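You operate a simulated robot arm through the tools that you are given. There is no shell and no other tool. Be economical: measure what you need, move in short steps, check, and stop when the job is done.

You are at the controls of a simulated robot arm. One attempt, no reset.

TASK
Take the filter cartridge and put it on top of the orange grease tin on the wash bench.

Only the result counts: the job must be done as asked and must still hold three seconds after the hand-in. Knocking over, shifting, dropping, spilling or breaking anything else fails it.

THE ROBOT
A 7-joint arm with a two-finger parallel gripper, fixed in place. Base frame: the origin is at the foot of the arm, x ahead of it, y to its left, z up; the work surface is at about z = 0. Lengths are in mm, angles in rad, forces in N, time in s.
With the tool pointing down near the work surface it reaches from about 220 to 580 mm from the base axis. Its first joint turns from -1.152 to 1.152 rad. Payload 2.5 kg.
The TCP is the grasp point between the finger pads, 23 mm short of the fingertips. In the tool frame z runs along the fingers and y along their closing line. The gripper opens to 94 mm. The fingers are 38 mm wide and 10 mm thick; the gripper's body (54 by 96 mm) begins 39 mm behind the TCP.
Orientation is that of the tool frame in the base frame, as a unit quaternion [x, y, z, w]. With the fingers straight down and closing along the base's y, the tool's x points along the base's -x, its y along +y and its z along -z.

THE INTERFACE
- The arm moves only by the tool send_rows. Its argument "moves" is a list of rows, each a list of 5 numbers: the shift along the tool's x, y, z in mm, then the turn about the tool's z in degrees, then the closure in counts, from 0 (fully open) to 255 (shut). In form: [[dx, dy, dz, spin, claw], ...]. A call has 1 to 12 rows; each row is the pose to reach, as a shift and turn from the pose commanded when the call began, along the tool's axes at that moment. A row lasts 0.2 s, in which the tool goes at most 50 mm and 0.15 rad; a call with a longer step from one row to the next is refused whole, and so is a gripper value outside its range. Where a pose cannot be reached the arm comes as near as it can. A force on the tool above 40 N (or 10 N above the force at the start of the call, whichever is more), or a blocked arm, ends the call early, and 0.2 s more pass. The fingers move at their own pace (about 108 mm/s each) and stop on an object; they squeeze with about 37 N. The grip force told is the motor's: it shows also when the fingers shut on nothing. Time passes only in rows, and 0.2 s behind the last, so rows that repeat a pose let the fingers close. The reply holds the time, the measured pose of the TCP, the force on the tool along the base axes, the opening and the grip force, in the units named above and with some noise.
- Cameras (640 x 400 px; columns grow to the right, rows downward): "scene" is fixed at [120.3, -408.9, 541.4]; the picture's right is [0.82, -0.57, 0.00], its down [-0.33, -0.48, -0.81] and it looks along [0.46, 0.67, -0.59] (base axes); focal length 357 px, centre (320, 200). "wrist" rides on the gripper at [-39, 0, -44] in the tool frame; the picture's right is [0.00, -1.00, 0.00], its down [0.97, 0.00, -0.24] and it looks along [0.24, 0.00, 0.97] (tool axes); focal length 218 px, centre (320, 200). There is no depth. A picture from a camera that has moved, and an enlarged one, comes with that camera's place and axes in the base frame and with its lens.
- camera(camera): a new picture of that camera. It takes no simulated time.
- enlarge(camera, box): a new picture of the part [left, top, right, bottom] of that camera's present view, enlarged. It takes no simulated time.
- close_job(): hands the job in; it is judged then, once.

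Go step by step. Nothing tells you positions but the pictures and the camera data: compare them with the known pose of the tool, close in by small moves and look again before you grip or let go. The budget is 90 turns and 36 pictures, counting those below and the enlarged ones. Unless the task says otherwise, let go and move clear before handing in, and close with one line.

The tools are called after "Request:" as name(argument=value, ...) on one line, values as JSON. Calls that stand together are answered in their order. send_rows: Moves the arm, as the interface text tells. Its arguments: {"type":"object","properties":{"moves":{"type":"array"}},"required":["moves"]} The other tools are called the same way: camera (camera) takes a picture; enlarge (camera, box) takes an enlarged picture of a part of a camera's view; close_job () hands the job in.

At the start:

```text
t: 0.0
eef_pos: [382.8, 62.1, 295.9]
tool_rot: [0.0, 1.0, 0.001, -0.001]
wrist_force: [-0.7, 0.5, 0.4]
finger_gap: 94.2
grip_force: 0.1
```

scene: 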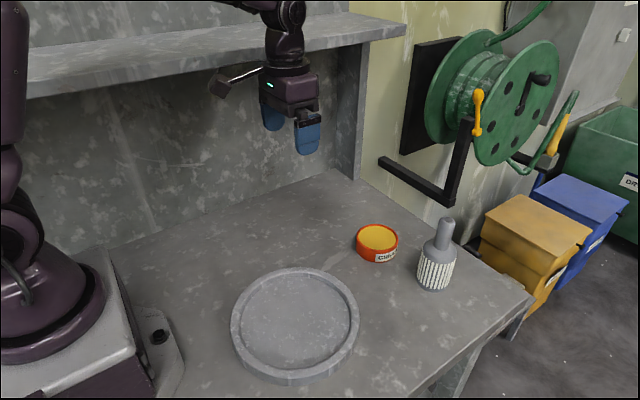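
wrist: 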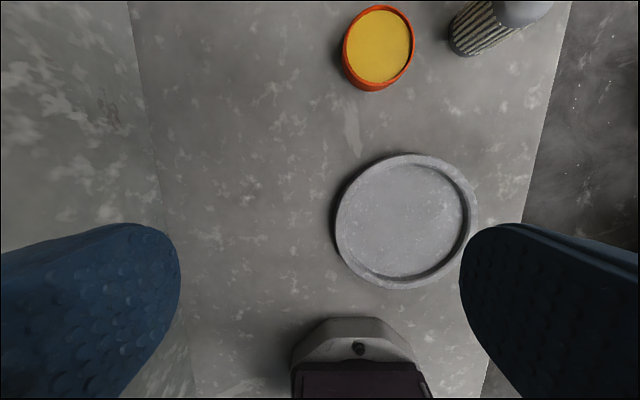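

I see a cartridge (pleated lower part with a narrow neck) at about (563, -149) and the orange tin at about (546, -7). I'll look closer at both.

Request:
enlarge(camera="scene", box=[340, 200, 480, 300])

Request:
enlarge(camera="wrist", box=[320, 0, 580, 160])

```text
4.00 times, centred on (410, 250) of scene
camera zoom: at [120.3, -408.9, 541.4], right [0.82, -0.57, 0.0], down [-0.33, -0.48, -0.81], along [0.46, 0.67, -0.59], focal length 1428 px, centre (-40, 0)
```

zoom: 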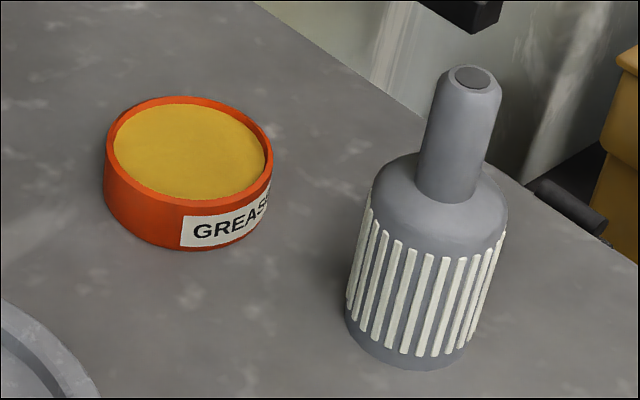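

```text
2.46 times, centred on (450, 80) of wrist
camera zoom: at [421.9, 62.7, 340.9], right [0.0, -1.0, 0.0], down [-0.97, 0.0, 0.24], along [-0.24, 0.0, -0.97], focal length 537 px, centre (0, 495)
```

zoom: 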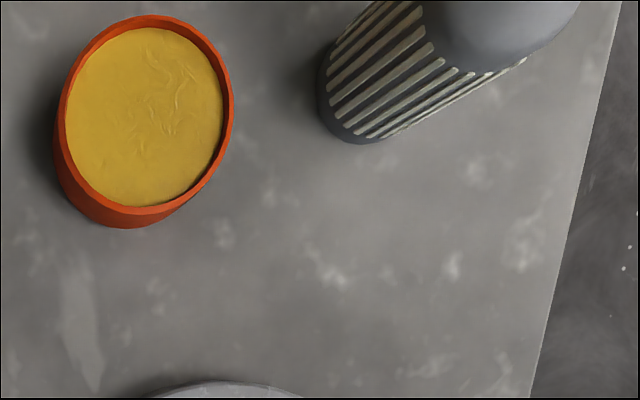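

The cartridge neck looks about 31 mm wide, from z of about 88 to 155, with its axis near (570, -143). I'll move to a point above and short of it, then look again.

Request:
send_rows(moves=[[-20, -23, 8, 0, 0], [-40, -46, 16, 0, 0], [-60, -69, 24, 0, 0], [-80, -92, 32, 0, 0], [-100, -115, 40, 0, 0], [-120, -138, 48, 0, 0], [-140, -161, 56, 0, 0], [-150, -175, 62, 0, 0], [-157, -182, 66, 0, 0]])

Request:
camera(camera="wrist")

Request:
camera(camera="scene")

```text
t: 2.0
eef_pos: [540.4, -118.5, 229.8]
tool_rot: [-0.002, 1.0, 0.0, 0.0]
wrist_force: [0.3, -0.3, -0.9]
finger_gap: 93.9
grip_force: 0.1
```

```text
31 pictures are left
camera wrist: at [579.3, -120.1, 275.3], right [0.0, -1.0, 0.0], down [-0.97, 0.0, 0.24], along [-0.24, 0.0, -0.97], focal length 218 px, centre (320, 200)
```

wrist: 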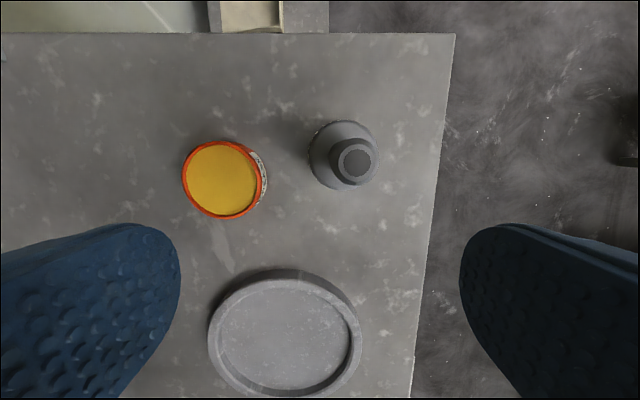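

```text
30 pictures are left
```

scene: 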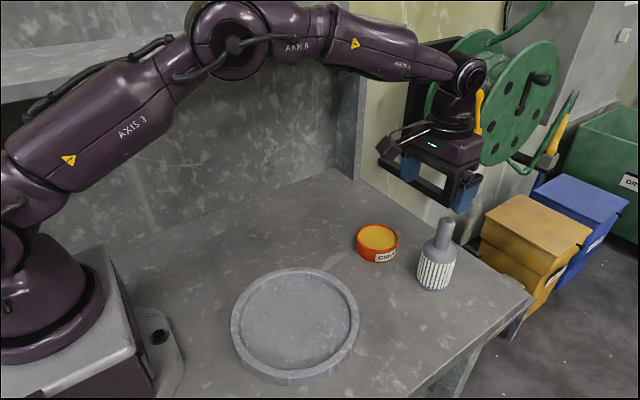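

Both views agree: the cartridge axis is near (571, -141) and the tin centre near (543, -8). I'll move above the cartridge.

Request:
send_rows(moves=[[-16, -10, 0, 0, 0], [-31, -21, 0, 0, 0], [-31, -21, 20, 0, 0], [-31, -21, 40, 0, 0], [-31, -21, 40, 0, 0]])

Request:
camera(camera="wrist")

Request:
enlarge(camera="scene", box=[370, 140, 530, 300])

```text
t: 3.2
eef_pos: [573.1, -139.3, 190.0]
tool_rot: [-0.001, 1.0, 0.0, -0.001]
wrist_force: [0.4, 0.4, 0.2]
finger_gap: 94.0
grip_force: 0.0
```

```text
29 pictures are left
camera wrist: at [611.8, -139.8, 234.6], right [0.0, -1.0, 0.0], down [-0.97, 0.0, 0.24], along [-0.24, 0.0, -0.97], focal length 218 px, centre (320, 200)
```

wrist: 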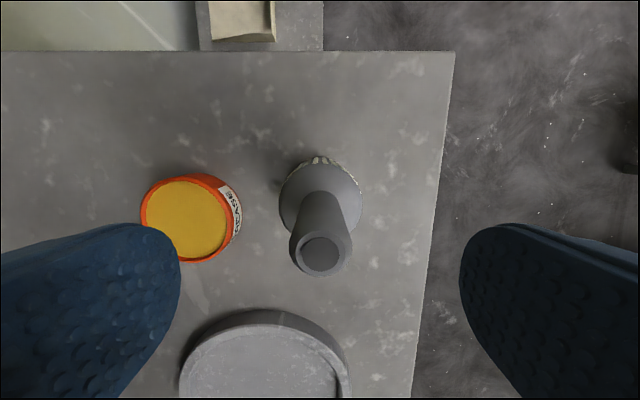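

```text
2.50 times, centred on (450, 220) of scene
camera zoom: at [120.3, -408.9, 541.4], right [0.82, -0.57, 0.0], down [-0.33, -0.48, -0.81], along [0.46, 0.67, -0.59], focal length 893 px, centre (-5, 150)
```

zoom: 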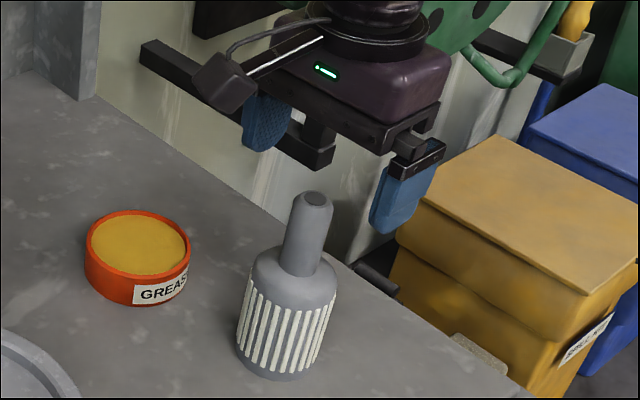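

The neck is centred between the fingers. I'll lower to z of about 128 with the fingers open and check the view before gripping.

Request:
send_rows(moves=[[0, 0, 16, 0, 0], [0, 0, 32, 0, 0], [0, 0, 48, 0, 0], [0, 0, 62, 0, 0], [0, 0, 62, 0, 0]])

Request:
enlarge(camera="scene", box=[370, 140, 530, 300])

Request:
camera(camera="wrist")

```text
t: 4.4
eef_pos: [572.1, -139.3, 127.9]
tool_rot: [0.0, 1.0, 0.0, 0.001]
wrist_force: [0.4, -0.3, 0.1]
finger_gap: 93.9
grip_force: 0.0
```

```text
2.50 times, centred on (450, 220) of scene
camera zoom: at [120.3, -408.9, 541.4], right [0.82, -0.57, 0.0], down [-0.33, -0.48, -0.81], along [0.46, 0.67, -0.59], focal length 893 px, centre (-5, 150)
```

zoom: 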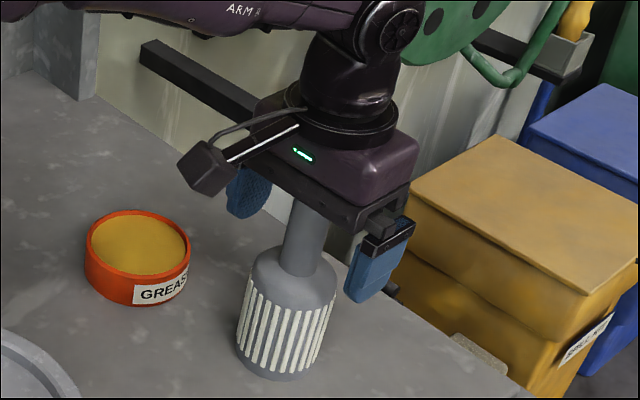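

```text
26 pictures are left
camera wrist: at [610.8, -139.0, 172.6], right [0.0, -1.0, 0.0], down [-0.97, 0.0, 0.24], along [-0.24, 0.0, -0.97], focal length 218 px, centre (320, 200)
```

wrist: 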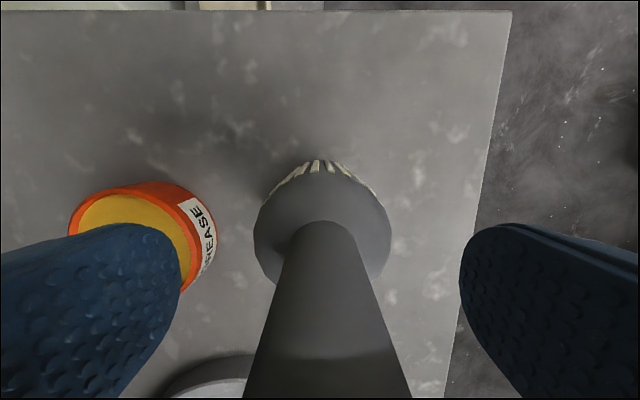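

The neck stands centred between the pads and nothing is touching. Closing the fingers now.

Request:
send_rows(moves=[[0, 0, 0, 0, 120], [0, 0, 0, 0, 150], [0, 0, 0, 0, 200], [0, 0, 0, 0, 255], [0, 0, 0, 0, 255]])

```text
t: 5.6
eef_pos: [570.7, -138.9, 128.0]
tool_rot: [0.0, 1.0, 0.0, 0.0]
wrist_force: [0.6, -0.8, -0.2]
finger_gap: 25.8
grip_force: 37.2
```

The fingers hold the neck with a 25.8 mm gap. I'll lift slowly by 70 mm and look.

Request:
send_rows(moves=[[0, 0, -5, 0, 255], [0, 0, -15, 0, 255], [0, 0, -30, 0, 255], [0, 0, -45, 0, 255], [0, 0, -60, 0, 255], [0, 0, -70, 0, 255], [0, 0, -70, 0, 255]])

Request:
camera(camera="scene")

```text
t: 7.2
eef_pos: [570.7, -140.4, 198.2]
tool_rot: [-0.001, 1.0, 0.0, 0.0]
wrist_force: [0.4, 0.0, -0.8]
finger_gap: 26.0
grip_force: 37.1
```

```text
25 pictures are left
```

scene: 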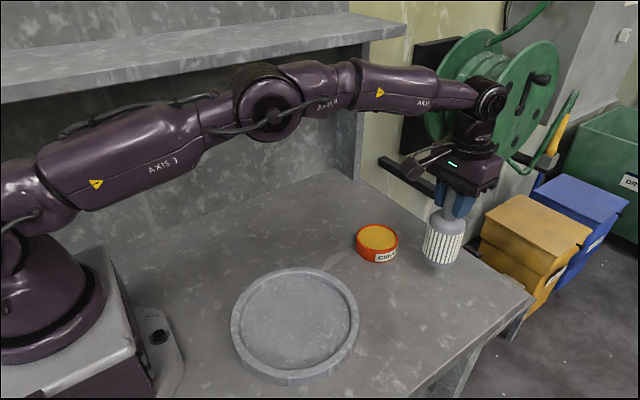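

The cartridge is up and upright, about 70 mm clear of the bench. I'll carry it over the tin.

Request:
send_rows(moves=[[2, 10, 0, 0, 255], [6, 28, 0, 0, 255], [11, 50, 0, 0, 255], [16, 75, 0, 0, 255], [21, 98, 0, 0, 255], [25, 117, 0, 0, 255], [28, 128, 0, 0, 255], [28, 132, 0, 0, 255], [28, 132, 0, 0, 255]])

Request:
enlarge(camera="scene", box=[300, 150, 460, 290])

Request:
camera(camera="wrist")

```text
t: 9.2
eef_pos: [542.4, -6.7, 197.2]
tool_rot: [0.0, 1.0, 0.001, 0.0]
wrist_force: [0.6, -0.7, -1.0]
finger_gap: 26.2
grip_force: 36.4
```

```text
2.86 times, centred on (380, 220) of scene
camera zoom: at [120.3, -408.9, 541.4], right [0.82, -0.57, 0.0], down [-0.33, -0.48, -0.81], along [0.46, 0.67, -0.59], focal length 1020 px, centre (149, 143)
```

zoom: 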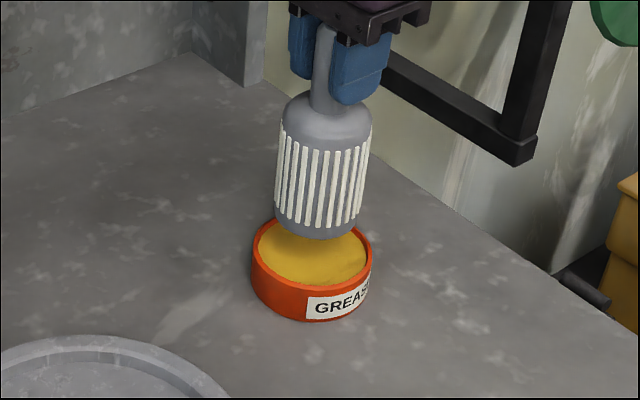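

```text
23 pictures are left
camera wrist: at [581.4, -8.0, 242.4], right [0.0, -1.0, 0.0], down [-0.97, 0.0, 0.24], along [-0.24, 0.0, -0.97], focal length 218 px, centre (320, 200)
```

wrist: 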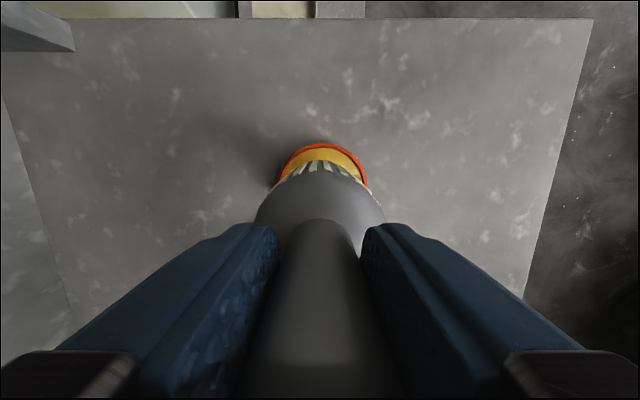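

The cartridge is over the tin and centred in y. I'll lower to about 10 mm above the rim and check.

Request:
send_rows(moves=[[0, 0, 6, 0, 255], [0, 0, 14, 0, 255], [0, 0, 22, 0, 255], [0, 0, 29, 0, 255], [0, 0, 33, 0, 255], [0, 0, 33, 0, 255]])

Request:
enlarge(camera="scene", box=[328, 200, 428, 270])

Request:
enlarge(camera="wrist", box=[240, 100, 400, 220])

```text
t: 10.6
eef_pos: [543.8, -7.5, 165.4]
tool_rot: [0.0, 1.0, 0.0, 0.0]
wrist_force: [0.3, 0.5, -0.6]
finger_gap: 26.0
grip_force: 37.1
```

```text
5.71 times, centred on (378, 235) of scene
camera zoom: at [120.3, -408.9, 541.4], right [0.82, -0.57, 0.0], down [-0.33, -0.48, -0.81], along [0.46, 0.67, -0.59], focal length 2040 px, centre (-11, 0)
```

zoom: 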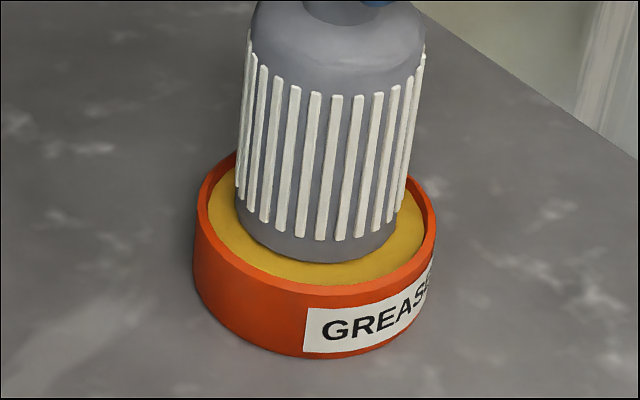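

```text
3.33 times, centred on (320, 160) of wrist
camera zoom: at [581.9, -8.4, 210.0], right [0.0, -1.0, 0.0], down [-0.97, 0.0, 0.24], along [-0.24, 0.0, -0.97], focal length 728 px, centre (320, 333)
```

zoom: 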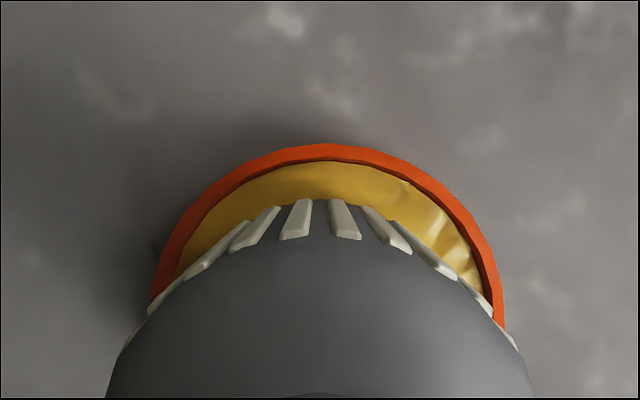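

The cartridge is well inside the rim. I'll lower in small steps and watch the force.

Request:
send_rows(moves=[[0, 0, 3, 0, 255], [0, 0, 6, 0, 255], [0, 0, 8, 0, 255], [0, 0, 8, 0, 255]])

Request:
enlarge(camera="scene", box=[328, 200, 428, 270])

```text
t: 11.6
eef_pos: [544.9, -8.2, 159.7]
tool_rot: [0.001, 1.0, 0.0, 0.004]
wrist_force: [-0.2, -1.0, 27.5]
finger_gap: 26.0
grip_force: 37.2
```

```text
5.71 times, centred on (378, 235) of scene
camera zoom: at [120.1, -408.9, 541.5], right [0.82, -0.57, 0.0], down [-0.33, -0.48, -0.81], along [0.46, 0.67, -0.59], focal length 2040 px, centre (-11, 0)
```

zoom: 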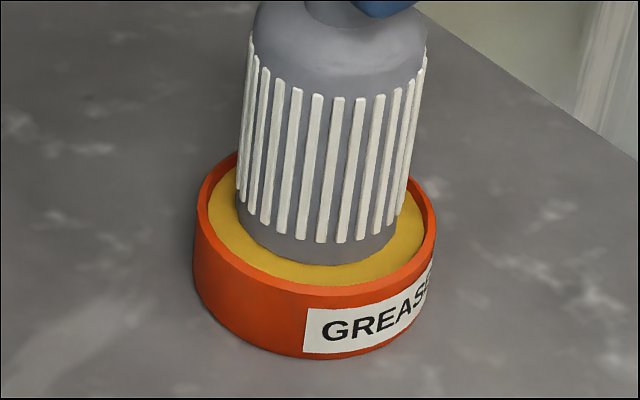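

Contact is made with 27 N, so the base rests on the tin. I'll back off a little to ease the load before releasing.

Request:
send_rows(moves=[[0, 0, -1.5, 0, 255], [0, 0, -2.5, 0, 255], [0, 0, -2.5, 0, 255]])

```text
t: 12.4
eef_pos: [542.3, -7.6, 159.2]
tool_rot: [0.0, 1.0, 0.0, 0.001]
wrist_force: [3.9, 0.0, 10.5]
finger_gap: 26.1
grip_force: 37.2
```

Request:
send_rows(moves=[[0, 0, -0.8, 0, 255], [0, 0, -0.8, 0, 255]])

```text
t: 13.0
eef_pos: [541.1, -8.2, 160.1]
tool_rot: [0.0, 1.0, 0.0, -0.001]
wrist_force: [1.1, 0.3, 2.6]
finger_gap: 25.8
grip_force: 37.2
```

The load is down to about 3 N with the cartridge still seated. I'll open the fingers gently.

Request:
send_rows(moves=[[0, 0, 0, 0, 175], [0, 0, 0, 0, 160], [0, 0, 0, 0, 120], [0, 0, 0, 0, 60], [0, 0, 0, 0, 0], [0, 0, 0, 0, 0]])

Request:
camera(camera="wrist")

Request:
enlarge(camera="scene", box=[300, 130, 460, 270])

```text
t: 14.4
eef_pos: [540.8, -7.4, 158.1]
tool_rot: [-0.001, 1.0, 0.0, 0.0]
wrist_force: [0.5, 1.0, -0.7]
finger_gap: 94.2
grip_force: 0.2
```

```text
19 pictures are left
camera wrist: at [581.8, -7.9, 204.9], right [0.0, -1.0, 0.0], down [-0.97, 0.0, 0.24], along [-0.24, 0.0, -0.97], focal length 218 px, centre (320, 200)
```

wrist: 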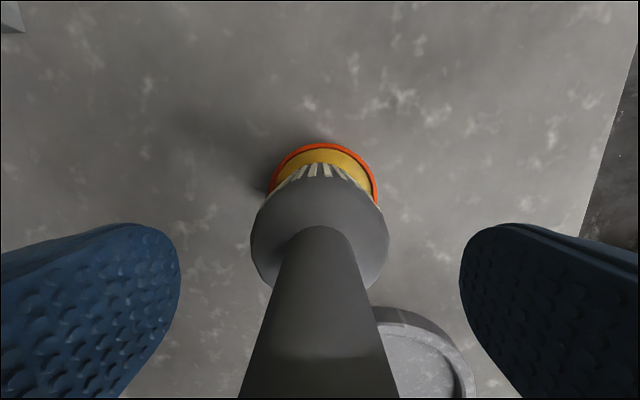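

```text
2.86 times, centred on (380, 200) of scene
camera zoom: at [120.3, -408.9, 541.4], right [0.82, -0.57, 0.0], down [-0.33, -0.48, -0.81], along [0.46, 0.67, -0.59], focal length 1020 px, centre (149, 200)
```

zoom: 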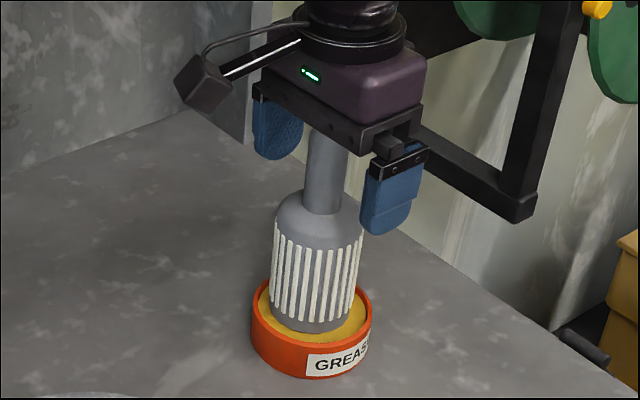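

The cartridge stands upright and free on the tin. I'll retract straight up and check again.

Request:
send_rows(moves=[[0, 0, -10, 0, 0], [0, 0, -30, 0, 0], [0, 0, -55, 0, 0], [0, 0, -80, 0, 0], [0, 0, -100, 0, 0], [0, 0, -100, 0, 0]])

Request:
camera(camera="scene")

```text
t: 15.8
eef_pos: [542.9, -8.0, 260.8]
tool_rot: [0.0, 1.0, 0.0, 0.0]
wrist_force: [-0.4, 0.2, -0.1]
finger_gap: 93.7
grip_force: 0.0
```

```text
17 pictures are left
```

scene: 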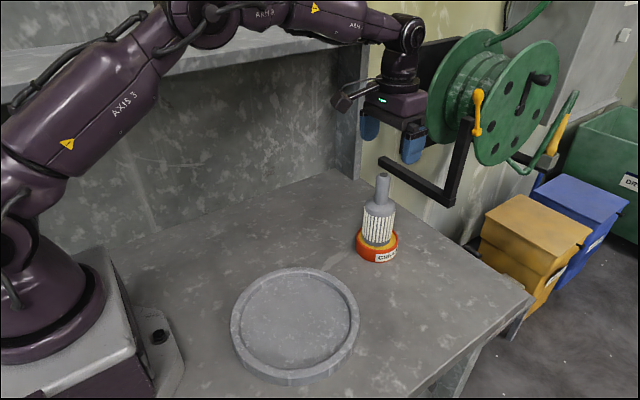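

The cartridge stands on the tin, the tin has not moved and the gripper is clear. Handing in.

Request:
close_job()

```text
The job is handed in.
```

The filter cartridge is standing upright on top of the orange grease tin, the gripper has let go and moved clear, and the job is handed in.
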